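You operate a simulated robot arm through the tools that you are given. There is no shell and no other tool. Be economical: measure what you need, move in short steps, check, and stop when the job is done.

Carry out the task below with a simulated two-armed robot. There is one attempt and no reset: what you move stays moved.

## Task
Put the blue cap from the near end of the carpeted bench on the free bench left of the cord reel. Take the white insert and put it in the inside of the carton on the packing table. Close the bushing drawer. Pick up the pale grey box labelled "DIM" from the clear spot on the carpeted bench with one hand, pass it to the other hand and put it on the plywood board on rack 30. Push the discs drawer shut. Take the short black cord on the top of the green-legged bench and put it away on the top of the side table. Pull the bench drawer open. Do these in any order. Set down upright: pale grey box.

It is judged by the outcome, as a careful person would: the job done as asked, and still so three seconds after it is handed in. It fails if anything else is knocked over, pushed out of place, dropped, spilled or broken. A push-on lid holds only when it is set on centred and level and pressed home; a screw cap is set on level and turned clockwise until tight.

## Robot
Two 6-joint arms with two-finger grippers on one trunk, on a base that drives. Base frame: it is fixed to the floor where the robot stands at the start and does not move with it; the origin is under the middle of the robot, x ahead of it, y to its left, z up; the surface under the hand at the start is at about z = 830. Units: mm, degrees, N and s.
The left shoulder is at the start at [30, 178, 988], the right one opposite. With the tool pointing down near the work surface each hand reaches from about 420 to 840 mm from the robot's upright axis, wherever it stands, measured 20 degrees to its own side. Places, roughly: bench drawer [500, -700, 700]; blue cap (4x4x2 cm) [700, 0, 800]; bushing drawer [900, -1400, 700]; discs drawer [-1000, 1100, 700]; free bench left of the cord reel (12x15 cm) [-1340, -1640, 840]; inside of the carton on the packing table (19x25 c [4080, 540, 840]; pale grey box [500, 250, 1000]; plywood board on rack 30 [3700, 2300, 700]; short black cord [1750, 2250, 750]; top of the side table (26x22 cm) [-680, -2700, 840]; white insert (4x4x2 cm) [900, -1400, 800]. Payload 2.54 kg a hand.
Tool frame (each hand has its own): the origin (TCP) lies between the finger pads and is the grasp point; the fingertips stand 30 mm ahead of it; z points along the fingers, y is the line along which they close. The gripper opens to 116 mm. The gripper's body begins 95 mm behind the TCP.
Orientation is that of the tool frame in the base frame, as a unit quaternion [w, x, y, z]. With the fingers straight down and closing along the base's y, the tool's x points along the base's -x, its y along +y and its z along -z.

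## Interface
- The arms move only by the tool apply_moves. It takes "left_plan", "right_plan" or both (then of equal length, played together; a hand with none holds still); each is a list of rows, each a list of 7 numbers: the shift along the tool's x, y, z in mm, then the turn, a rotation vector about the tool's x, y, z in degrees, then the gripper command, from -1 (shut) to 1 (fully open), values between in proportion. In form: [[tx, ty, tz, ax, ay, az, gripper], ...]. A call has 1 to 12 rows; each row is the pose to reach, as a shift and turn from the pose commanded when the call began, along the tool's axes at that moment. Each row takes 0.2 s and may step no farther than 50 mm and 8.6 degrees from the row before; otherwise, or with a gripper value out of range, the whole call is refused. A pose out of reach is approached as far as the arm can. The call stops where the force on the tool passes 40 N (or 10 N more than at its start, if that is more) or the arm is blocked; 0.2 s more then pass. Each finger travels about 153 mm/s and halts on what it meets, pressing with about 39 N; the grip force reading is that of the motor and also rises with nothing between the fingers. The clock runs only during rows and for 0.2 s after the last one: add rows that repeat a pose to give the fingers time. The reply holds the time, the measured pose of the TCP, the force on the tool along the base axes, the opening and the grip force, in the units named above and with some noise, with the torque about the TCP (base axes, N m) and any sound that the robot's microphone picked up, and new pictures: "views" is both (left out), scene, wrist or none (wrist: the cameras of the hands that moved).
- Cameras (640 x 400 px; columns grow to the right, rows downward): "scene" is now at [25.2, -23.2, 1705.1]; the picture's right is [-0.52, -0.85, 0.00], its down [-0.74, 0.45, -0.51] and it looks along [0.43, -0.26, -0.86] (base axes); focal length 251 px, centre (320, 200). "left" rides on the left gripper at [69, 15, -122] in its tool frame; the picture's right is [-0.21, 0.98, 0.00], its down [-0.83, -0.18, -0.53] and it looks along [-0.52, -0.11, 0.85] (tool axes); focal length 251 px, centre (320, 200). "right" rides on the right gripper at [69, -15, -122] in its tool frame; the picture's right is [0.21, 0.98, 0.00], its down [-0.83, 0.18, -0.53] and it looks along [-0.52, 0.11, 0.85] (tool axes); focal length 251 px, centre (320, 200).
- slide_trunk(by): slides the trunk up (or, below 0, down) by that many mm; the arms and the scene camera ride with it, the base frame stays. It gives what a move gives, with no picture.
- drive_base(legs): drives the robot by 1 to 6 legs, each [ahead, left, turn to the left] in mm, mm and degrees, along the robot's own axes; the way and the turn of a leg run together, so that a leg with both is an arc; at most 1500 mm and 180 degrees a leg. The arms and the cameras ride along, it lands a little off, and it stops where it bumps. It gives what a move gives, and a new picture of the scene camera.
- aim_head(pan, tilt): turns the head with the scene camera to pan (to the left, within 143 degrees either way) and tilt (down, from -29 to 69), counted from straight ahead of the robot. It gives what a move gives, and a new picture of the scene camera.
- locate(camera, pixels): for up to 12 pixels [column, row] of the newest picture of that camera ("zoom" is the newest enlarged one), the place [x, y, z] in the base frame of the surface seen there, good to about 2 mm, but the place of the scene camera against the robot may be out by one fixed shift of up to 25 mm in any direction. The clock stands still meanwhile.
- zoom(camera, box): a new picture of the part [left, top, right, bottom] of that camera's present view, enlarged. The clock stands still meanwhile.
- hand_in(): hands the job in; it is judged then, once.

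Keep the steps short. Do not move on a guess: measure, check each grasp and each placing, and mend mistakes. In all there are 124 turns and 260 pictures (those below and enlarged ones count). Leave the grippers open and the arms clear of the work at the hand-in unless told otherwise, and finish with a single line.

The tools are called after ">>>" as a command line: name --argument value ..., lists and objects as JSON in quotes. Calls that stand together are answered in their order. apply_moves: Moves the arms, as the interface text tells. Its arguments: {"type":"object","properties":{"left_plan":{"type":"array","items":{"type":"array","items":{"type":"number"}}},"right_plan":{"type":"array","items":{"type":"array","items":{"type":"number"}}},"views":{"type":"string","enum":["both","scene","wrist","none"]}},"required":[]} The other tools are called the same way: slide_trunk (by) slides the trunk up or down; drive_base (legs) drives the base; aim_head (pan, tilt) turns the head that bears the scene camera; locate (camera, pixels) gives the place of the surface under pixels of a picture; zoom (camera, box) takes an enlarged picture of a part of a camera's view; hand_in () hands the job in.

At the start:

```text
clock: 0.0
left_tcp_pos: [544.9, -30.9, 1111.9]
left_tool_rot: [-0.001, 0.001, 1.0, -0.001]
left_ft_force: [-0.8, -0.1, -0.6]
left_ft_torque: [0.01, -0.03, -0.01]
left_width: 116.1
left_gripper_force: 0.0
right_tcp_pos: [371.1, -471.0, 1106.7]
right_tool_rot: [0.0, -0.001, 1.0, 0.0]
right_ft_force: [0.4, 0.3, 0.1]
right_ft_torque: [-0.03, -0.02, -0.01]
right_width: 116.3
right_gripper_force: 0.1
trunk travel left (down, up): [-200.0, 340.0]
robot x, y, heading: [2.5, -2.1, 0.1]
head pan, tilt: [-31.3, 59.6]
```

scene: 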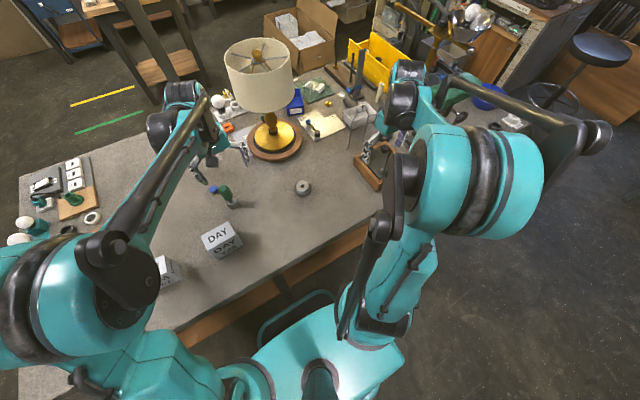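
right: 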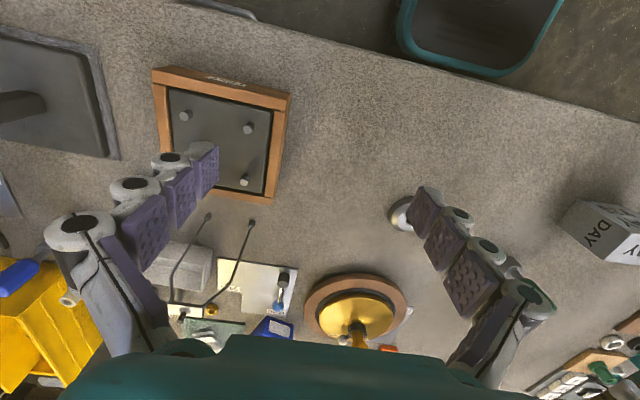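
left: 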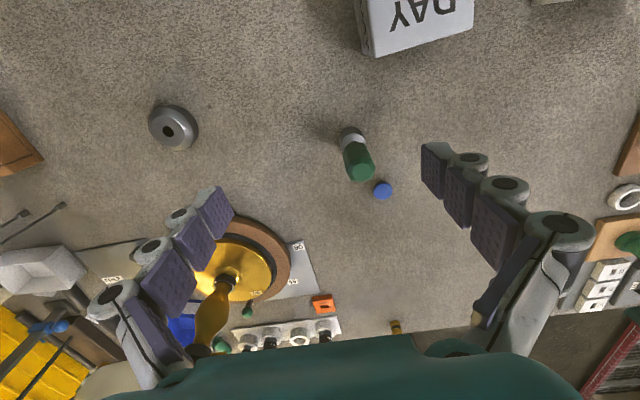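

I'll first look at the bench with the head at different angles.

>>> aim_head --pan 20 --tilt 50

>>> aim_head --pan -50 --tilt 40

>>> aim_head --pan 40 --tilt 15

>>> aim_head --pan 130 --tilt 25

>>> aim_head --pan -120 --tilt 25

>>> aim_head --pan -30 --tilt 10

```text
clock: 1.2
left_tcp_pos: [545.0, -29.6, 1111.7]
left_tool_rot: [0.0, -0.001, 1.0, -0.001]
left_ft_force: [0.0, 0.1, -0.7]
left_ft_torque: [-0.05, -0.01, 0.02]
left_width: 115.8
left_gripper_force: 0.0
right_tcp_pos: [370.6, -470.5, 1107.2]
right_tool_rot: [0.0, 0.001, 1.0, -0.001]
right_ft_force: [0.9, 0.2, 0.5]
right_ft_torque: [0.01, 0.0, 0.01]
right_width: 116.2
right_gripper_force: 0.0
trunk travel left (down, up): [-200.0, 340.0]
robot x, y, heading: [-0.4, 2.0, 0.1]
head pan, tilt: [20.0, 50.0]
```

scene: 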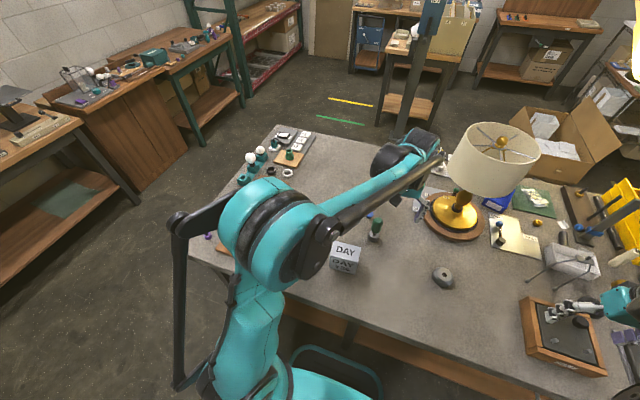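

```text
clock: 2.6
left_tcp_pos: [545.7, -30.0, 1112.4]
left_tool_rot: [0.0, 0.0, 1.0, 0.0]
left_ft_force: [-0.4, -0.3, -0.8]
left_ft_torque: [0.01, -0.02, 0.01]
left_width: 115.9
left_gripper_force: 0.1
right_tcp_pos: [371.9, -470.4, 1107.8]
right_tool_rot: [0.0, 0.0, 1.0, 0.0]
right_ft_force: [0.1, 0.6, 0.5]
right_ft_torque: [0.02, -0.01, 0.02]
right_width: 116.0
right_gripper_force: 0.0
trunk travel left (down, up): [-200.0, 340.0]
robot x, y, heading: [1.3, -0.7, 0.0]
head pan, tilt: [-50.0, 40.0]
```

scene: 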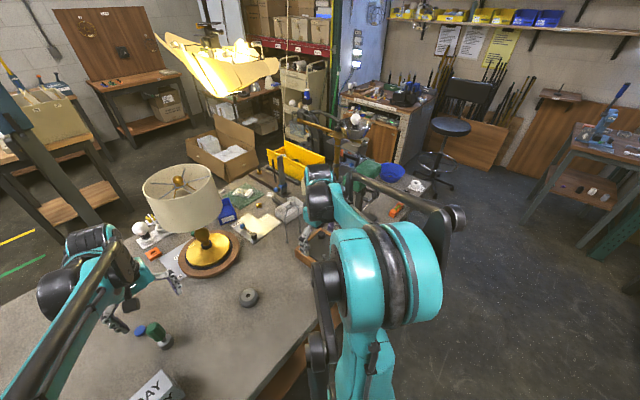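

```text
clock: 4.3
left_tcp_pos: [545.5, -28.5, 1110.8]
left_tool_rot: [-0.001, 0.0, 1.0, 0.0]
left_ft_force: [-0.5, 0.1, 0.3]
left_ft_torque: [0.01, 0.0, 0.01]
left_width: 116.1
left_gripper_force: 0.2
right_tcp_pos: [371.4, -470.5, 1106.3]
right_tool_rot: [0.0, 0.001, 1.0, 0.0]
right_ft_force: [-0.7, 0.5, -0.7]
right_ft_torque: [-0.01, -0.01, 0.01]
right_width: 116.1
right_gripper_force: 0.1
trunk travel left (down, up): [-200.0, 340.0]
robot x, y, heading: [-1.4, -0.2, 0.2]
head pan, tilt: [40.0, 15.0]
```

scene: 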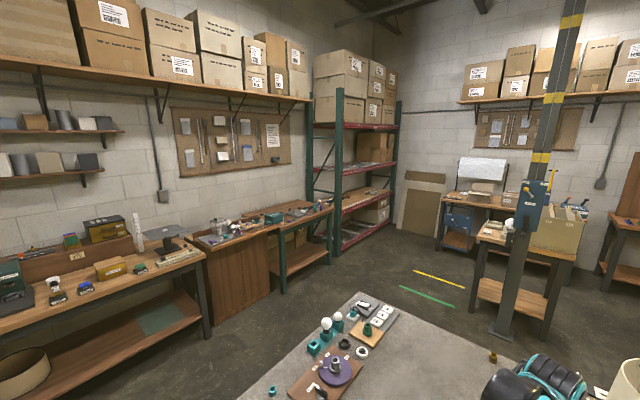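

```text
clock: 5.9
left_tcp_pos: [544.5, -29.8, 1111.8]
left_tool_rot: [0.001, 0.0, 1.0, 0.0]
left_ft_force: [-0.4, 0.5, -0.7]
left_ft_torque: [-0.01, 0.0, 0.03]
left_width: 115.8
left_gripper_force: 0.0
right_tcp_pos: [371.2, -471.4, 1106.6]
right_tool_rot: [0.0, 0.0, 1.0, 0.0]
right_ft_force: [-0.2, -0.5, -0.2]
right_ft_torque: [-0.01, -0.01, -0.02]
right_width: 116.2
right_gripper_force: 0.0
trunk travel left (down, up): [-200.0, 340.0]
robot x, y, heading: [-2.5, 2.1, -0.0]
head pan, tilt: [130.0, 25.0]
```

scene: 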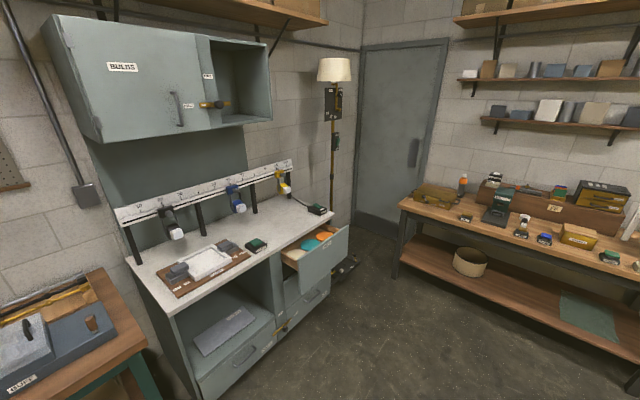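

```text
clock: 9.4
left_tcp_pos: [544.4, -29.9, 1112.0]
left_tool_rot: [0.0, 0.0, 1.0, 0.0]
left_ft_force: [-0.9, 0.8, 0.2]
left_ft_torque: [-0.02, -0.05, 0.02]
left_width: 115.9
left_gripper_force: 0.0
right_tcp_pos: [371.4, -470.9, 1106.7]
right_tool_rot: [0.0, 0.0, 1.0, 0.0]
right_ft_force: [-0.6, -0.1, 0.4]
right_ft_torque: [0.0, 0.0, 0.02]
right_width: 115.9
right_gripper_force: 0.0
trunk travel left (down, up): [-200.0, 340.0]
robot x, y, heading: [0.7, 4.4, 0.2]
head pan, tilt: [-120.0, 25.0]
```

scene: 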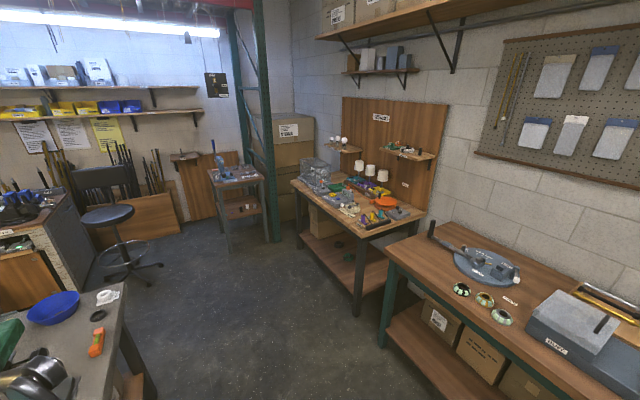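

```text
clock: 11.1
left_tcp_pos: [544.6, -30.4, 1111.4]
left_tool_rot: [-0.001, 0.0, 1.0, 0.0]
left_ft_force: [0.3, 0.3, -1.0]
left_ft_torque: [-0.02, 0.02, 0.0]
left_width: 116.0
left_gripper_force: 0.1
right_tcp_pos: [370.8, -471.5, 1107.3]
right_tool_rot: [0.0, -0.001, 1.0, -0.001]
right_ft_force: [0.6, -0.5, 0.3]
right_ft_torque: [0.03, -0.01, -0.01]
right_width: 116.0
right_gripper_force: 0.0
trunk travel left (down, up): [-200.0, 340.0]
robot x, y, heading: [1.0, -2.3, 0.0]
head pan, tilt: [-30.0, 10.0]
```

scene: 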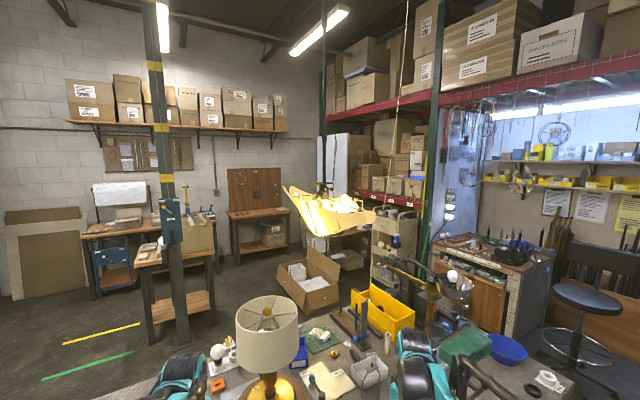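

Next I look closely at the bench in front for the DIM box and blue cap.

>>> aim_head --pan 0 --tilt 62

>>> zoom --camera "scene" --box '[120, 120, 440, 320]'

>>> zoom --camera "left" --box '[160, 0, 640, 300]'

>>> locate --camera "left" --pixels '[[383, 188], [376, 191], [390, 191], [383, 184], [360, 172], [415, 35], [430, 190], [550, 5], [230, 255]]'

```text
clock: 12.3
left_tcp_pos: [545.0, -29.4, 1110.7]
left_tool_rot: [0.0, 0.0, 1.0, 0.0]
left_ft_force: [-0.3, -0.9, 0.3]
left_ft_torque: [0.0, 0.01, -0.01]
left_width: 116.0
left_gripper_force: 0.1
right_tcp_pos: [371.4, -471.3, 1106.3]
right_tool_rot: [0.0, 0.001, 1.0, -0.001]
right_ft_force: [-0.5, -0.5, 0.8]
right_ft_torque: [-0.01, 0.01, -0.01]
right_width: 116.0
right_gripper_force: 0.0
trunk travel left (down, up): [-200.0, 340.0]
robot x, y, heading: [3.2, 3.2, -0.1]
head pan, tilt: [0.0, 62.0]
```

scene: 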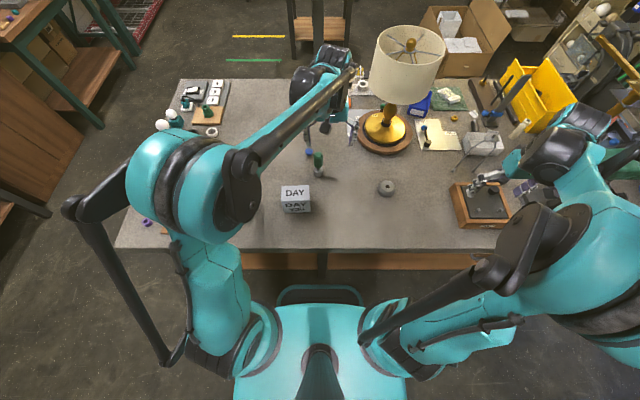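

```text
2.00 times, centred on (280, 220) of scene
```

zoom: 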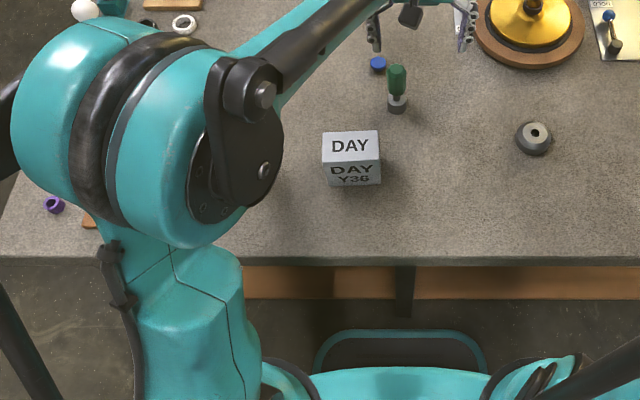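

```text
1.33 times, centred on (400, 150) of left
```

zoom: 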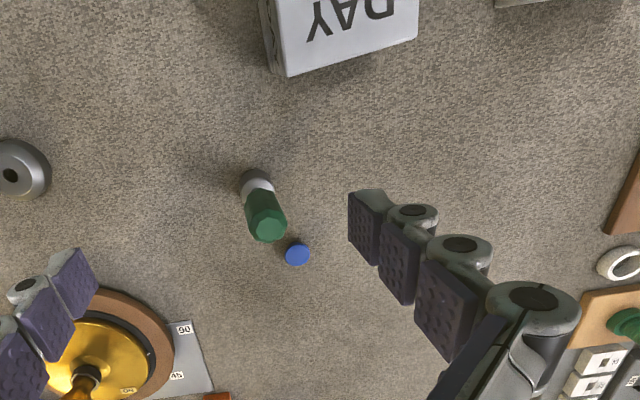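

```text
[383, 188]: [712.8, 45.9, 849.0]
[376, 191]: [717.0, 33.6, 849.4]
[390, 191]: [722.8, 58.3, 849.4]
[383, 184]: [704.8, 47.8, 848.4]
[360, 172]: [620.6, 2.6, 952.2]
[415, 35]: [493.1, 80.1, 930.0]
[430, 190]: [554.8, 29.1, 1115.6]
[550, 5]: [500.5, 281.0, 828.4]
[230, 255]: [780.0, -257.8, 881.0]
```

DIM box is at about (500,281), cap at (715,46). Next I look right, for the drawers and insert.

>>> aim_head --pan -62 --tilt 32

>>> zoom --camera "scene" --box '[160, 60, 480, 260]'

>>> locate --camera "scene" --pixels '[[300, 130], [250, 100], [350, 150], [330, 170], [280, 200], [200, 200], [100, 170], [60, 330]]'

```text
clock: 13.6
left_tcp_pos: [545.5, -29.5, 1112.4]
left_tool_rot: [0.0, 0.0, 1.0, 0.0]
left_ft_force: [-0.3, 0.4, -0.1]
left_ft_torque: [0.01, -0.01, 0.0]
left_width: 116.0
left_gripper_force: 0.1
right_tcp_pos: [371.7, -471.8, 1107.9]
right_tool_rot: [0.0, 0.0, 1.0, -0.001]
right_ft_force: [-0.3, 0.1, -0.4]
right_ft_torque: [0.02, -0.04, 0.02]
right_width: 116.0
right_gripper_force: 0.0
trunk travel left (down, up): [-200.0, 340.0]
robot x, y, heading: [2.0, -0.1, -0.0]
head pan, tilt: [-62.0, 32.0]
```

scene: 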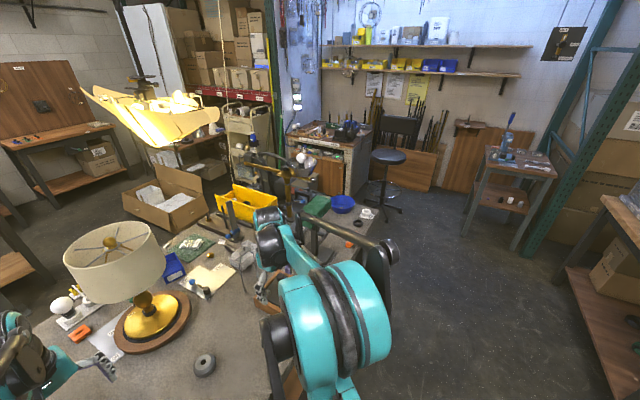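

```text
2.00 times, centred on (320, 160) of scene
```

zoom: 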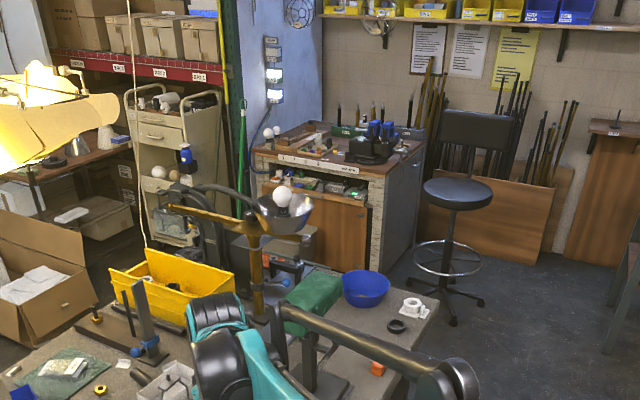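

```text
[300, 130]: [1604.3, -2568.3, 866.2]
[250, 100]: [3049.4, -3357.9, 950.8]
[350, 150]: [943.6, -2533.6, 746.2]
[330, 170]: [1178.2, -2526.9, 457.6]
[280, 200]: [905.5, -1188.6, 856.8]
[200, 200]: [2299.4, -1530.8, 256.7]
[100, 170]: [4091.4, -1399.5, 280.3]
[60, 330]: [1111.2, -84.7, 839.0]
```

Before reaching for the cap I check the lampshade and screwdriver positions.

>>> aim_head --pan 0 --tilt 55

>>> locate --camera "left" --pixels '[[352, 142], [345, 135], [383, 191], [383, 196], [372, 178]]'

```text
clock: 14.9
left_tcp_pos: [545.0, -29.4, 1111.9]
left_tool_rot: [0.0, 0.0, 1.0, 0.0]
left_ft_force: [0.6, 0.0, -0.1]
left_ft_torque: [-0.03, -0.02, -0.03]
left_width: 115.8
left_gripper_force: 0.0
right_tcp_pos: [372.4, -471.0, 1106.6]
right_tool_rot: [0.0, 0.001, 1.0, 0.0]
right_ft_force: [0.3, -0.4, -0.3]
right_ft_torque: [0.0, 0.0, -0.01]
right_width: 116.1
right_gripper_force: 0.0
trunk travel left (down, up): [-200.0, 340.0]
robot x, y, heading: [-1.1, -1.1, -0.1]
head pan, tilt: [0.0, 55.0]
```

scene: 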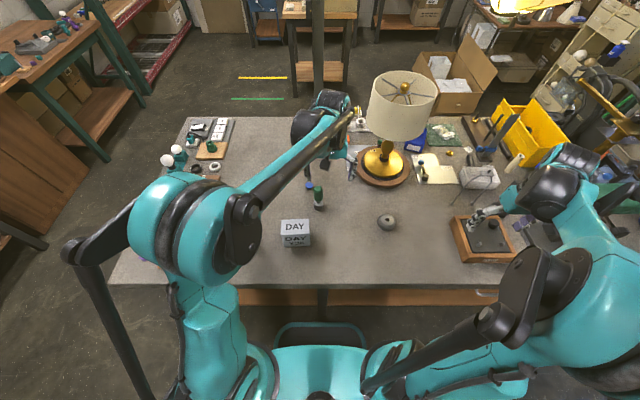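

```text
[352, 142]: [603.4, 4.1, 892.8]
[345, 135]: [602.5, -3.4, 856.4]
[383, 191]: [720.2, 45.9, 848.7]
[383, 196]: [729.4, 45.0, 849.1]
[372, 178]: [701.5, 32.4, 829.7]
```

Cap centre (716,46), top 849. I move the left hand above it at height, then look.

>>> apply_moves --left_plan '[[0, 40, 0, 0, 0, 0, 0.3], [-20, 76, 0, 0, 0, 0, 0.3], [-70, 76, 0, 0, 0, 0, 0.2], [-120, 76, 20, 0, 0, 0, 0.2], [-170, 76, 50, 0, 0, 0, 0.2], [-171, 76, 100, 0, 0, 0, 0.2], [-171, 76, 140, 0, 0, 0, 0.2]]' --views "both"

```text
refused: row 4 steps farther than a row can; nothing moved
```

>>> apply_moves --left_plan '[[0, 40, 0, 0, 0, 0, 0.3], [-20, 76, 0, 0, 0, 0, 0.3], [-65, 76, 0, 0, 0, 0, 0.2], [-110, 76, 15, 0, 0, 0, 0.2], [-150, 76, 40, 0, 0, 0, 0.2], [-171, 76, 80, 0, 0, 0, 0.2], [-171, 76, 125, 0, 0, 0, 0.2], [-171, 76, 140, 0, 0, 0, 0.2]]' --views "both"

```text
clock: 16.7
left_tcp_pos: [714.2, 45.9, 971.4]
left_tool_rot: [0.0, 0.0, 1.0, 0.0]
left_ft_force: [0.8, 0.1, 0.0]
left_ft_torque: [0.04, 0.01, 0.0]
left_width: 69.6
left_gripper_force: 0.1
right_tcp_pos: [372.1, -470.8, 1107.5]
right_tool_rot: [0.0, 0.001, 1.0, 0.001]
right_ft_force: [0.7, 0.4, -0.3]
right_ft_torque: [-0.03, 0.0, -0.01]
right_width: 116.2
right_gripper_force: 0.0
trunk travel left (down, up): [-200.0, 340.0]
robot x, y, heading: [-1.7, -0.2, -0.2]
head pan, tilt: [0.0, 55.0]
```

scene: 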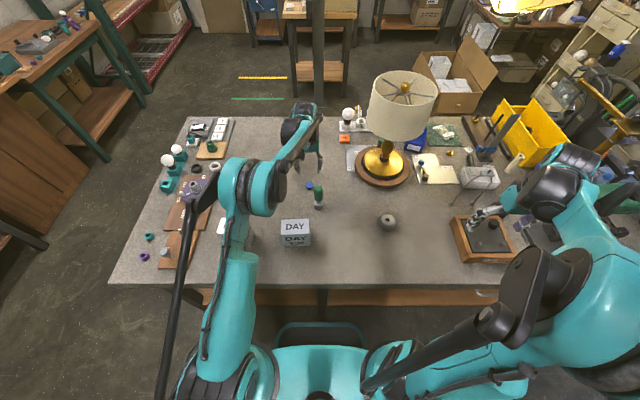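
left: 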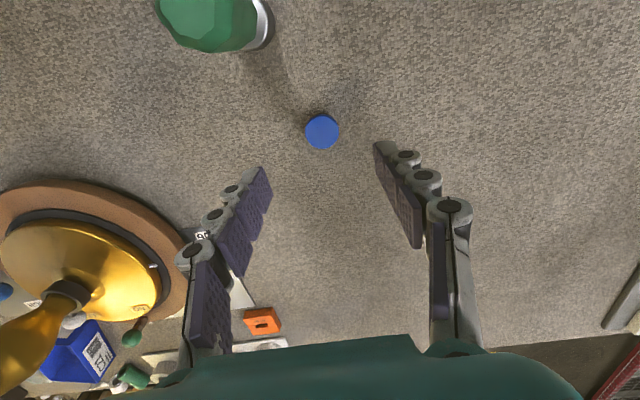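

>>> locate --camera "left" --pixels '[[322, 131], [306, 131], [339, 131], [322, 115], [322, 147], [345, 131]]'

>>> locate --camera "scene" --pixels '[[309, 186], [230, 240], [487, 293], [110, 283], [188, 118], [400, 100], [348, 117]]'

```text
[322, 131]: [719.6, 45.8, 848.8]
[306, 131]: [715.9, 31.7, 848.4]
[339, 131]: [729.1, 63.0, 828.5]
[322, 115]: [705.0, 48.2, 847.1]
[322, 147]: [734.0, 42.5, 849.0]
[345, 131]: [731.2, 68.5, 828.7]
```

```text
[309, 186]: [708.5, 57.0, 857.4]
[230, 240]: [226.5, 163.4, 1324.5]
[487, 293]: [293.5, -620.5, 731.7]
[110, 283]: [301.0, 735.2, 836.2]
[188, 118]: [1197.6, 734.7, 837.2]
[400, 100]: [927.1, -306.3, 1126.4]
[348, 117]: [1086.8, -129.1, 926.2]
```

Cap centre (719,46,849). Descend to z≈862, close.

>>> apply_moves --left_plan '[[-4, 0, 45, 0, 0, 0, 0.0], [-4, 0, 90, 0, 0, 0, 0.0], [-4, 0, 109, 0, 0, 0, 0.0], [-4, 0, 109, 0, 0, 0, -0.6], [-4, 0, 109, 0, 0, 0, -0.8], [-4, 0, 109, 0, 0, 0, -0.9], [-4, 0, 109, 0, 0, 0, -0.9]]' --views "wrist"

```text
clock: 18.3
left_tcp_pos: [719.0, 46.6, 865.1]
left_tool_rot: [0.0, 0.0, 1.0, 0.0]
left_ft_force: [-0.5, 0.3, -0.1]
left_ft_torque: [0.02, -0.04, 0.01]
left_width: 31.4
left_gripper_force: 39.2
right_tcp_pos: [370.9, -471.0, 1107.6]
right_tool_rot: [0.0, 0.0, 1.0, 0.001]
right_ft_force: [0.1, -0.7, 0.5]
right_ft_torque: [0.02, -0.02, 0.02]
right_width: 115.9
right_gripper_force: 0.1
trunk travel left (down, up): [-200.0, 340.0]
robot x, y, heading: [1.9, 3.2, 0.0]
head pan, tilt: [0.0, 55.0]
```

left: 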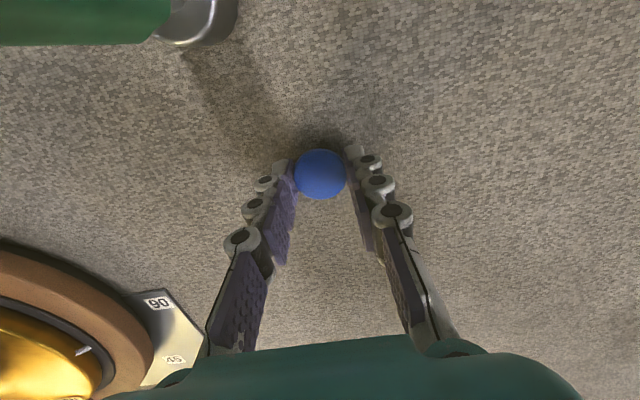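

Gripped (31.4 mm). Lift straight up, then bring it back.

>>> apply_moves --left_plan '[[0, 0, -45, 0, 0, 0, -1], [0, 0, -90, 0, 0, 0, -1], [0, 0, -140, 0, 0, 0, -1], [0, 0, -190, 0, 0, 0, -1], [0, 0, -240, 0, 0, 0, -1], [45, 0, -260, 0, 0, 0, -1], [90, 0, -280, 0, 0, 0, -1], [138, 0, -290, 0, 0, 0, -1], [186, 0, -290, 0, 0, 0, -1], [230, 0, -290, 0, 0, 0, -1], [270, 0, -290, 0, 0, 0, -1]]' --views "both"

```text
clock: 20.7
left_tcp_pos: [449.0, 43.1, 1152.4]
left_tool_rot: [0.001, 0.001, 1.0, 0.0]
left_ft_force: [0.2, -0.3, -0.8]
left_ft_torque: [0.01, -0.03, 0.01]
left_width: 31.7
left_gripper_force: 38.9
right_tcp_pos: [370.5, -471.1, 1108.0]
right_tool_rot: [0.001, 0.0, 1.0, 0.0]
right_ft_force: [-0.9, 0.1, -0.8]
right_ft_torque: [-0.03, -0.05, 0.03]
right_width: 116.1
right_gripper_force: 0.0
trunk travel left (down, up): [-200.0, 340.0]
robot x, y, heading: [2.0, 1.0, -0.1]
head pan, tilt: [0.0, 55.0]
```

scene: 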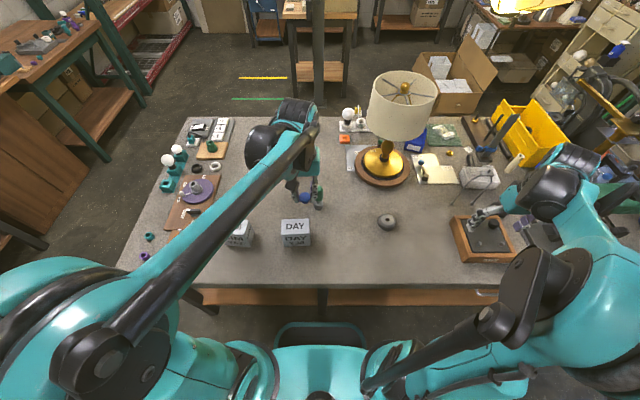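
left: 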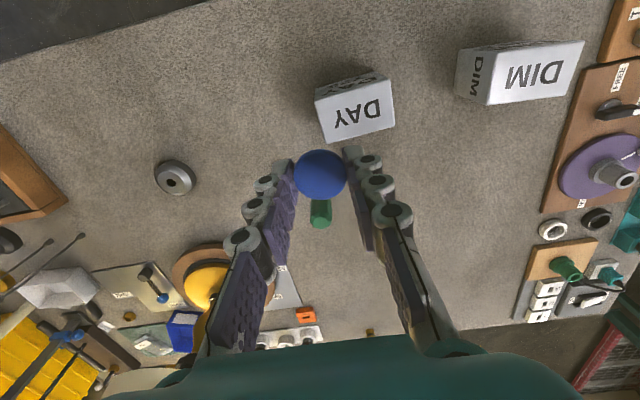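

DIM label confirmed. Now drive right along the bench to view the bench drawer.

>>> drive_base --legs '[[-150, 0, 0], [0, -550, 0]]'

>>> aim_head --pan -40 --tilt 45

```text
clock: 24.8
left_tcp_pos: [298.4, -505.8, 1150.4]
left_tool_rot: [-0.001, 0.002, 1.0, 0.0]
left_ft_force: [0.2, -0.2, -0.5]
left_ft_torque: [0.05, -0.03, 0.0]
left_width: 31.3
left_gripper_force: 38.5
right_tcp_pos: [218.6, -1018.6, 1105.9]
right_tool_rot: [0.0, 0.001, 1.0, 0.0]
right_ft_force: [-0.4, -0.4, 0.3]
right_ft_torque: [0.01, 0.01, -0.01]
right_width: 115.9
right_gripper_force: 0.0
trunk travel left (down, up): [-200.0, 340.0]
robot x, y, heading: [-151.0, -543.6, -0.0]
head pan, tilt: [0.0, 55.0]
```

scene: 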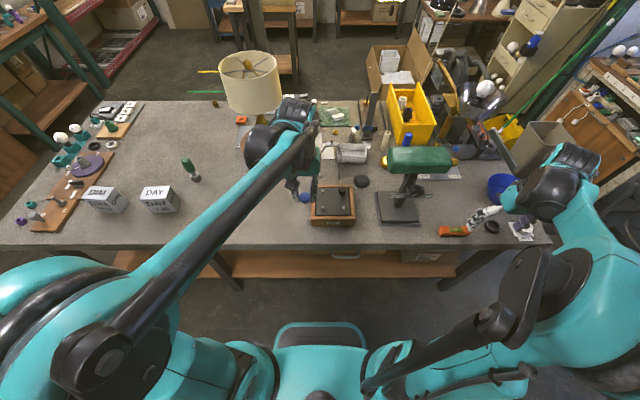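

```text
clock: 25.9
left_tcp_pos: [300.0, -503.7, 1150.5]
left_tool_rot: [0.0, 0.002, 1.0, 0.0]
left_ft_force: [0.5, 0.5, -0.7]
left_ft_torque: [-0.05, 0.01, 0.02]
left_width: 31.5
left_gripper_force: 39.0
right_tcp_pos: [218.5, -1018.6, 1106.9]
right_tool_rot: [0.0, 0.001, 1.0, 0.001]
right_ft_force: [0.6, 0.0, -0.5]
right_ft_torque: [0.0, 0.02, 0.01]
right_width: 115.9
right_gripper_force: 0.0
trunk travel left (down, up): [-200.0, 340.0]
robot x, y, heading: [-148.0, -547.0, -0.0]
head pan, tilt: [-40.0, 45.0]
```

scene: 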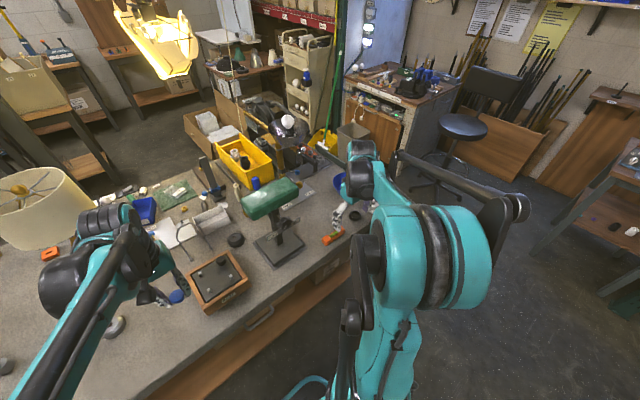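

>>> aim_head --pan -12 --tilt 50

>>> zoom --camera "scene" --box '[180, 180, 500, 380]'

>>> zoom --camera "scene" --box '[300, 40, 540, 190]'

```text
clock: 26.8
left_tcp_pos: [299.0, -505.6, 1151.1]
left_tool_rot: [0.001, 0.001, 1.0, 0.0]
left_ft_force: [0.1, -0.4, -0.2]
left_ft_torque: [0.01, -0.02, -0.02]
left_width: 31.3
left_gripper_force: 38.9
right_tcp_pos: [218.8, -1018.4, 1106.8]
right_tool_rot: [0.0, 0.002, 1.0, 0.0]
right_ft_force: [0.6, 0.8, 0.0]
right_ft_torque: [0.01, -0.03, -0.01]
right_width: 115.8
right_gripper_force: 0.1
trunk travel left (down, up): [-200.0, 340.0]
robot x, y, heading: [-152.5, -543.7, -0.1]
head pan, tilt: [-12.0, 50.0]
```

scene: 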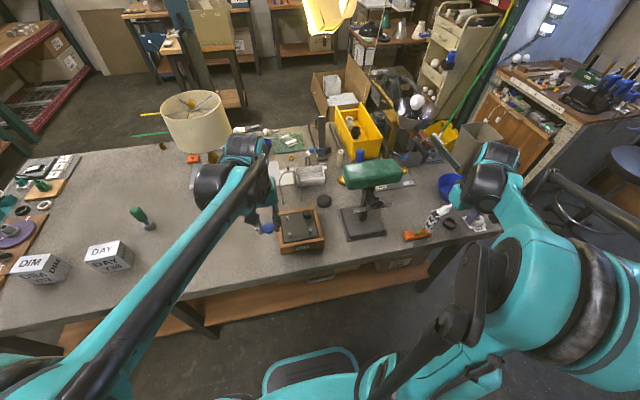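

```text
2.00 times, centred on (340, 280) of scene
```

zoom: 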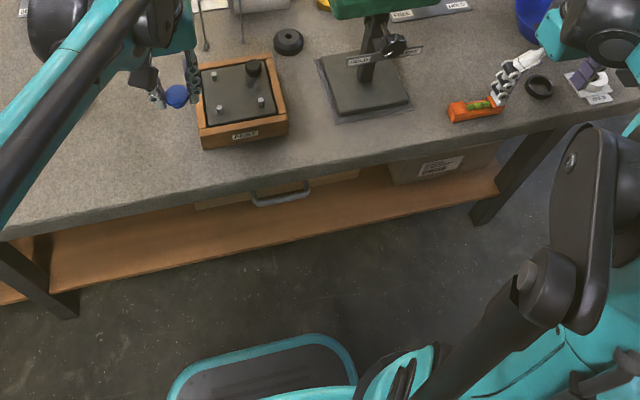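

```text
2.67 times, centred on (420, 115) of scene
```

zoom: 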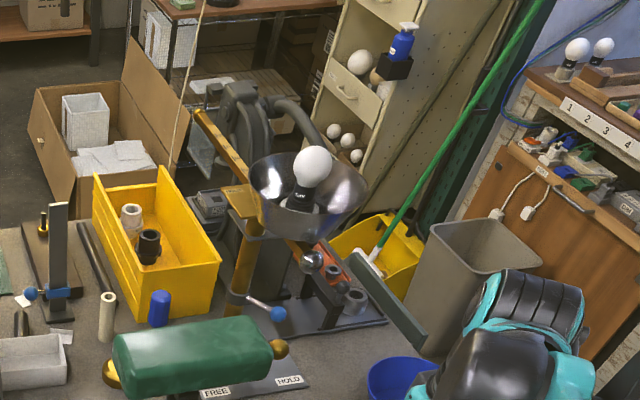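

>>> zoom --camera "scene" --box '[240, 230, 400, 330]'

>>> locate --camera "zoom" --pixels '[[270, 202], [330, 185], [390, 170], [265, 180], [385, 150], [330, 165], [200, 212], [440, 155], [330, 200]]'

>>> locate --camera "scene" --pixels '[[320, 262], [477, 222], [478, 219], [500, 235], [436, 214]]'

```text
4.00 times, centred on (320, 280) of scene
```

zoom: 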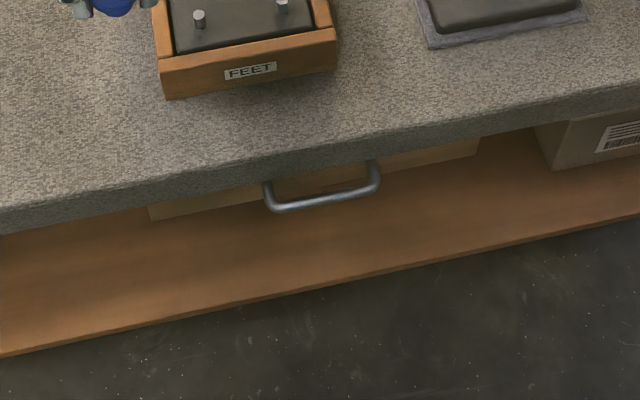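

```text
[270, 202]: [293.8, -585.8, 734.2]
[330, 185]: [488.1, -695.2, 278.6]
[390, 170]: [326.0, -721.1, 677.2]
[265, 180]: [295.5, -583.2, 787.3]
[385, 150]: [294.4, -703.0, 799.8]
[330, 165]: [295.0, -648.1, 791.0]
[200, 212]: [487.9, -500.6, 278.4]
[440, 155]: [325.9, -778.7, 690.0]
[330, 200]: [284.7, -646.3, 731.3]
```

```text
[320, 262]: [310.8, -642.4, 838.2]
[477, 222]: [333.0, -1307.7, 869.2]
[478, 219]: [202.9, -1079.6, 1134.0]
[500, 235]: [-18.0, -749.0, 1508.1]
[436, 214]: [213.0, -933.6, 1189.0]
```

Handle of the bench drawer is at about (295,-650,728); I'll leave that for last. Next: drive further right to find the insert and bushing drawer.

>>> drive_base --legs '[[-150, -550, 0]]'

>>> zoom --camera "scene" --box '[160, 20, 480, 220]'

>>> aim_head --pan -5 --tilt 25

```text
clock: 30.1
left_tcp_pos: [144.4, -1063.3, 1152.0]
left_tool_rot: [0.0, 0.009, 1.0, 0.0]
left_ft_force: [-0.4, 0.3, 0.2]
left_ft_torque: [0.0, -0.02, -0.01]
left_width: 31.6
left_gripper_force: 39.1
right_tcp_pos: [56.5, -1574.7, 1106.7]
right_tool_rot: [0.001, 0.01, 1.0, 0.001]
right_ft_force: [0.1, -0.4, 0.2]
right_ft_torque: [0.01, 0.01, -0.01]
right_width: 115.9
right_gripper_force: 0.0
trunk travel left (down, up): [-200.0, 340.0]
robot x, y, heading: [-305.6, -1092.9, -1.1]
head pan, tilt: [-12.0, 50.0]
```

scene: 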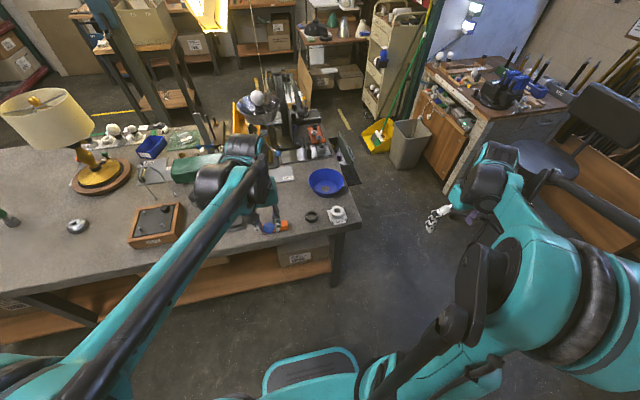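

```text
2.00 times, centred on (320, 120) of scene
```

zoom: 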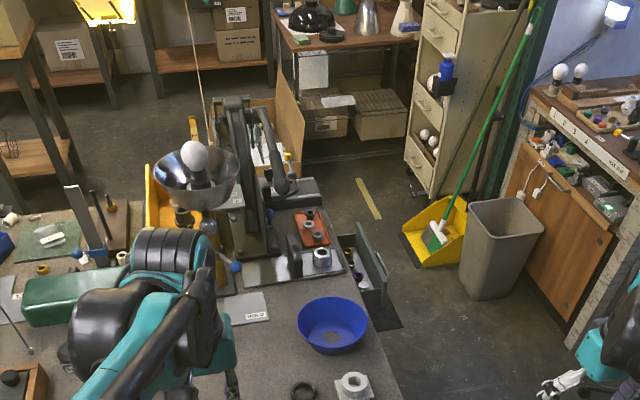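

```text
clock: 31.0
left_tcp_pos: [143.7, -1062.3, 1152.0]
left_tool_rot: [0.0, 0.01, 1.0, -0.001]
left_ft_force: [0.5, 0.8, -0.5]
left_ft_torque: [0.0, 0.01, -0.01]
left_width: 31.6
left_gripper_force: 39.0
right_tcp_pos: [55.8, -1574.3, 1107.4]
right_tool_rot: [0.0, 0.011, 1.0, 0.0]
right_ft_force: [0.3, 0.1, -0.9]
right_ft_torque: [0.05, -0.02, -0.02]
right_width: 116.2
right_gripper_force: 0.0
trunk travel left (down, up): [-200.0, 340.0]
robot x, y, heading: [-308.8, -1096.1, -1.1]
head pan, tilt: [-5.0, 25.0]
```

scene: 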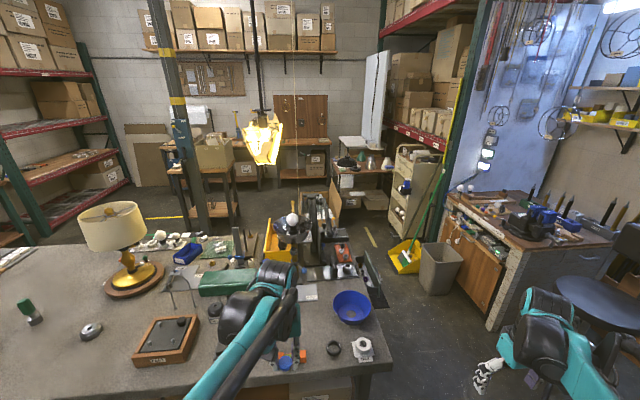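

An open drawer sticks out at the bench's right end (px ~ (372,278)). Measuring it and surroundings.

>>> zoom --camera "scene" --box '[320, 230, 480, 330]'

>>> locate --camera "scene" --pixels '[[363, 255], [385, 303], [372, 280], [437, 290], [462, 245], [405, 270], [490, 325], [450, 240], [610, 240], [385, 365], [355, 290], [570, 295]]'

```text
4.00 times, centred on (400, 280) of scene
```

zoom: 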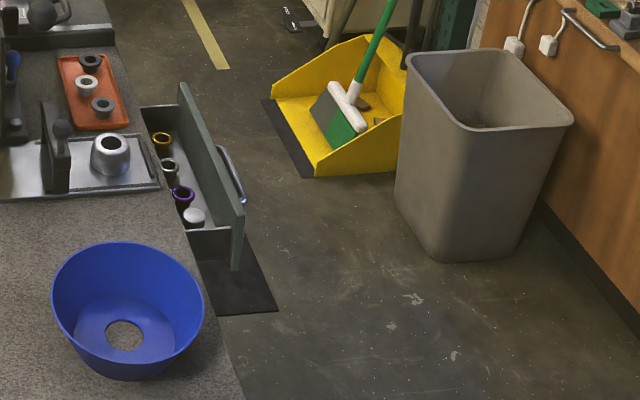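

```text
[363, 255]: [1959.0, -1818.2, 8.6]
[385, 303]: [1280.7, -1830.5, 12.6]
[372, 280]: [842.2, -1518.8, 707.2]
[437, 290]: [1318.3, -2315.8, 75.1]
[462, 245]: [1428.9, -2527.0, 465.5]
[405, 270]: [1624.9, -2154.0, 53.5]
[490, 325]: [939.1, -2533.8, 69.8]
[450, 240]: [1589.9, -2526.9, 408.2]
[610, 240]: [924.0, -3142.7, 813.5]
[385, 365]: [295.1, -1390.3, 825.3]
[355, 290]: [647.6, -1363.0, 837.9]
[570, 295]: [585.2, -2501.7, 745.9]
```

The insert (white, zoom px (194,215)) is in the open bushing drawer. I drive to stand at about (550,-1950) facing +y, going in stages.

>>> drive_base --legs '[[0, -850, 0], [0, 0, 81]]'

>>> aim_head --pan -90 --tilt 35

```text
clock: 39.0
left_tcp_pos: [-278.8, -1498.2, 1151.8]
left_tool_rot: [0.0, -0.627, 0.779, 0.0]
left_ft_force: [-0.5, -0.1, 0.1]
left_ft_torque: [0.05, 0.03, 0.0]
left_width: 31.4
left_gripper_force: 38.8
right_tcp_pos: [205.9, -1684.5, 1107.0]
right_tool_rot: [0.0, -0.628, 0.778, -0.001]
right_ft_force: [-0.2, 0.8, -0.9]
right_ft_torque: [0.0, -0.02, 0.0]
right_width: 116.0
right_gripper_force: 0.0
trunk travel left (down, up): [-200.0, 340.0]
robot x, y, heading: [-333.3, -1946.3, 77.6]
head pan, tilt: [-5.0, 25.0]
```

scene: 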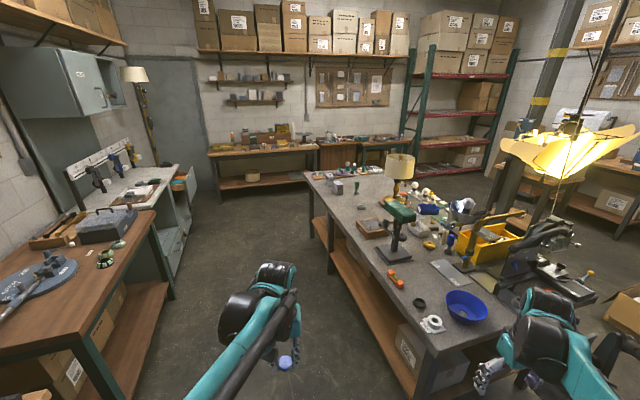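

```text
clock: 40.5
left_tcp_pos: [-279.4, -1498.1, 1151.9]
left_tool_rot: [0.0, -0.628, 0.778, 0.0]
left_ft_force: [-0.2, -0.3, 0.8]
left_ft_torque: [0.01, 0.0, 0.0]
left_width: 31.3
left_gripper_force: 39.1
right_tcp_pos: [205.8, -1684.2, 1106.3]
right_tool_rot: [0.001, -0.628, 0.778, 0.0]
right_ft_force: [0.4, -0.4, 0.5]
right_ft_torque: [-0.04, -0.01, -0.02]
right_width: 116.0
right_gripper_force: 0.1
trunk travel left (down, up): [-200.0, 340.0]
robot x, y, heading: [-334.8, -1944.6, 77.9]
head pan, tilt: [-90.0, 35.0]
```

scene: 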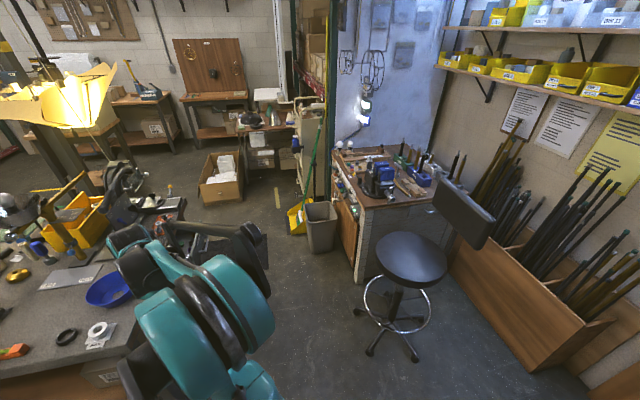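

>>> locate --camera "scene" --pixels '[[370, 352], [415, 358], [358, 311], [378, 265], [490, 220], [435, 190], [355, 280], [320, 240], [360, 225]]'

```text
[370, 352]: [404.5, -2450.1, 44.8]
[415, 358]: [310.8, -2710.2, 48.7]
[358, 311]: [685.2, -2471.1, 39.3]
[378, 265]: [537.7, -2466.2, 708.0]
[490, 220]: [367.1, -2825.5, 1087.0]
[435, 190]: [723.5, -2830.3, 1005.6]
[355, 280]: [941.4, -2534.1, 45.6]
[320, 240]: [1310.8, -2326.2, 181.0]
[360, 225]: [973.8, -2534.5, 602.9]
```

>>> drive_base --legs '[[100, -431, 0], [99, -431, 0]]'

>>> aim_head --pan -15 --tilt 55

```text
clock: 45.5
left_tcp_pos: [598.7, -1483.1, 1152.1]
left_tool_rot: [0.0, -0.624, 0.781, 0.0]
left_ft_force: [0.9, 0.0, 0.5]
left_ft_torque: [0.02, 0.01, 0.01]
left_width: 31.4
left_gripper_force: 39.0
right_tcp_pos: [1081.6, -1674.1, 1106.3]
right_tool_rot: [0.001, -0.624, 0.781, 0.0]
right_ft_force: [0.8, 0.0, 0.5]
right_ft_torque: [-0.03, 0.0, 0.0]
right_width: 116.1
right_gripper_force: 0.0
trunk travel left (down, up): [-200.0, 340.0]
robot x, y, heading: [539.8, -1931.2, 77.3]
head pan, tilt: [-90.0, 35.0]
```

scene: 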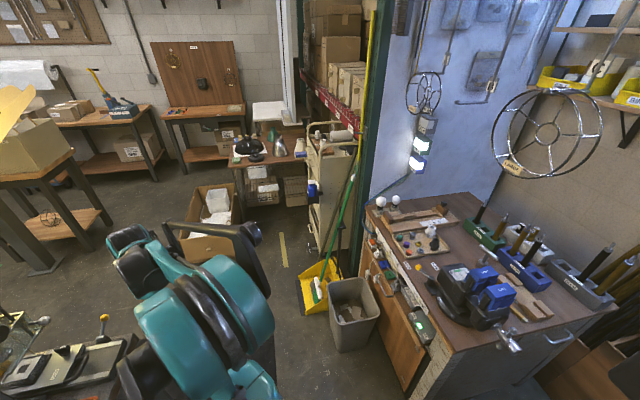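

```text
clock: 46.9
left_tcp_pos: [597.7, -1484.4, 1152.0]
left_tool_rot: [0.0, -0.625, 0.781, 0.0]
left_ft_force: [-0.1, 0.2, 0.3]
left_ft_torque: [-0.02, -0.01, 0.03]
left_width: 31.5
left_gripper_force: 39.5
right_tcp_pos: [1080.0, -1676.2, 1107.5]
right_tool_rot: [0.001, -0.624, 0.781, 0.001]
right_ft_force: [-0.2, 0.5, 0.8]
right_ft_torque: [0.02, -0.04, -0.02]
right_width: 116.0
right_gripper_force: 0.0
trunk travel left (down, up): [-200.0, 340.0]
robot x, y, heading: [538.2, -1937.4, 77.1]
head pan, tilt: [-15.0, 55.0]
```

scene: 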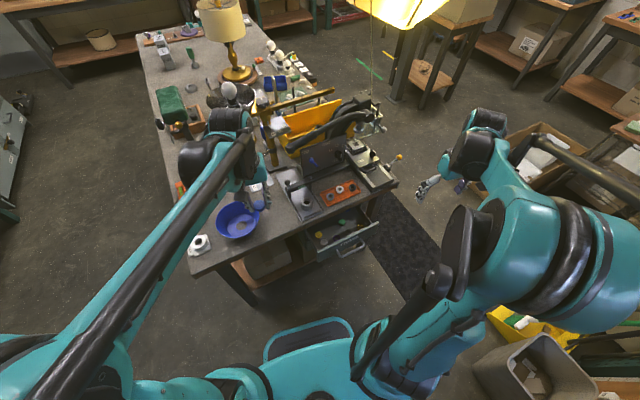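

>>> zoom --camera "scene" --box '[270, 180, 430, 280]'

>>> locate --camera "zoom" --pixels '[[185, 228], [190, 205], [170, 250], [200, 305], [430, 190], [320, 245], [320, 230], [190, 265], [420, 165], [280, 210]]'

```text
4.00 times, centred on (350, 230) of scene
```

zoom: 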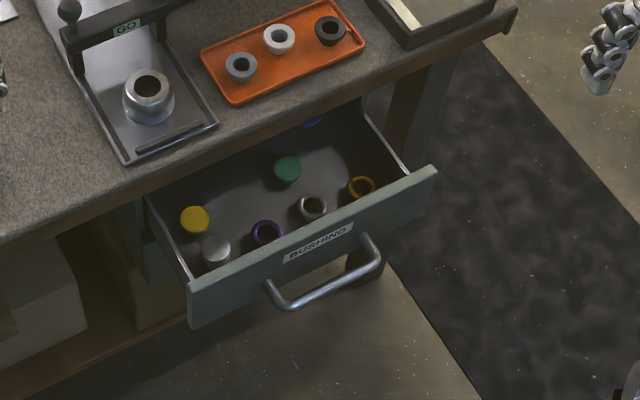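

```text
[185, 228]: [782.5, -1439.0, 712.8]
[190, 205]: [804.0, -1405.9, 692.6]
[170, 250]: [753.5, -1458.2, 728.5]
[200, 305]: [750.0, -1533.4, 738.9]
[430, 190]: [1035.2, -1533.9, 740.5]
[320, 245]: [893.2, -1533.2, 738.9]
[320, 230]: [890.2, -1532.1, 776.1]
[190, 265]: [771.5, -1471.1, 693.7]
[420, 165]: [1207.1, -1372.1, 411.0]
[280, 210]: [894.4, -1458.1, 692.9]
```

Two candidates: white ring on the orange tray, and a light cap in the drawer. Zooming both.

>>> zoom --camera "scene" --box '[308, 178, 372, 218]'

>>> zoom --camera "scene" --box '[300, 215, 364, 255]'

>>> locate --camera "scene" --pixels '[[340, 187], [336, 190], [344, 190], [340, 193], [330, 197], [352, 187], [324, 242], [333, 204], [350, 193]]'

```text
10.00 times, centred on (340, 198) of scene
```

zoom: 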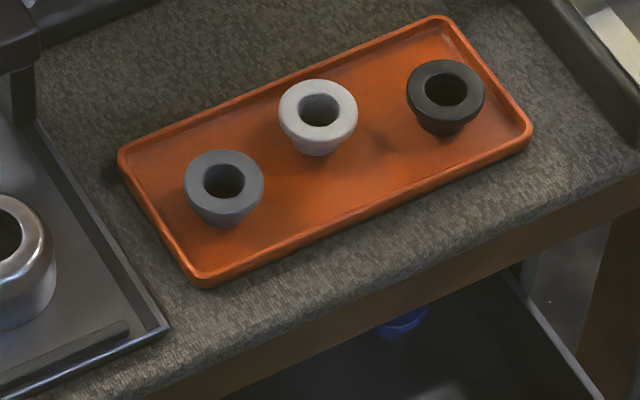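

```text
10.00 times, centred on (332, 235) of scene
```

zoom: 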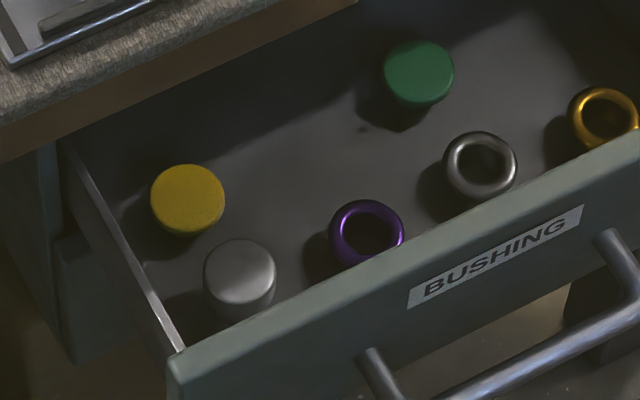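

```text
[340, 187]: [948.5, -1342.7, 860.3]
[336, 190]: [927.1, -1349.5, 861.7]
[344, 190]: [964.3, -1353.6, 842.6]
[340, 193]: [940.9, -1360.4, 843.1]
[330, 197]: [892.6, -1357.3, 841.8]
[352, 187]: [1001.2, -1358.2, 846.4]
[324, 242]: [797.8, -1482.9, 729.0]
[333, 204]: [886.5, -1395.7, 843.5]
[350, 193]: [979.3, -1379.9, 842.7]
```

The white insert is on the orange tray at ~(945,-1348,860). First close the drawer: measure its handle.

>>> zoom --camera "scene" --box '[270, 180, 430, 280]'

>>> locate --camera "zoom" --pixels '[[275, 302], [325, 290], [370, 265], [268, 287], [366, 240], [330, 285], [220, 305], [220, 285], [150, 205], [60, 240], [500, 20]]'

```text
4.00 times, centred on (350, 230) of scene
```

zoom: 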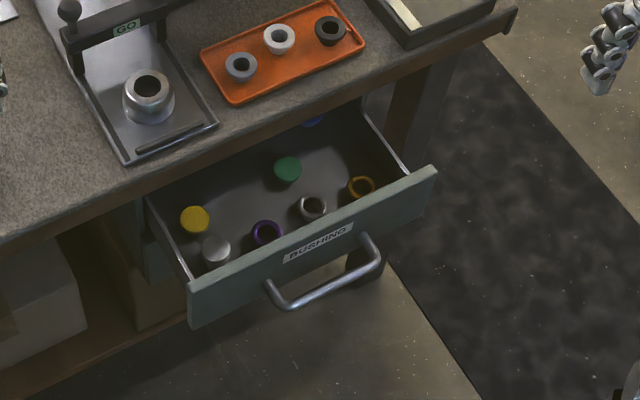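

```text
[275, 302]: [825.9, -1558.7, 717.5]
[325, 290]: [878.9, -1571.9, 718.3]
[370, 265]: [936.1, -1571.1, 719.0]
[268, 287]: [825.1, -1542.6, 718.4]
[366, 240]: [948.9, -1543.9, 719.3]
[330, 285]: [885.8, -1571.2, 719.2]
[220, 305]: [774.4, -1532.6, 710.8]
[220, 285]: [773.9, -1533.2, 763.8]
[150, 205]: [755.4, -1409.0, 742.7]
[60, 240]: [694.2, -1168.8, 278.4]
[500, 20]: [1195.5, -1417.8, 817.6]
```

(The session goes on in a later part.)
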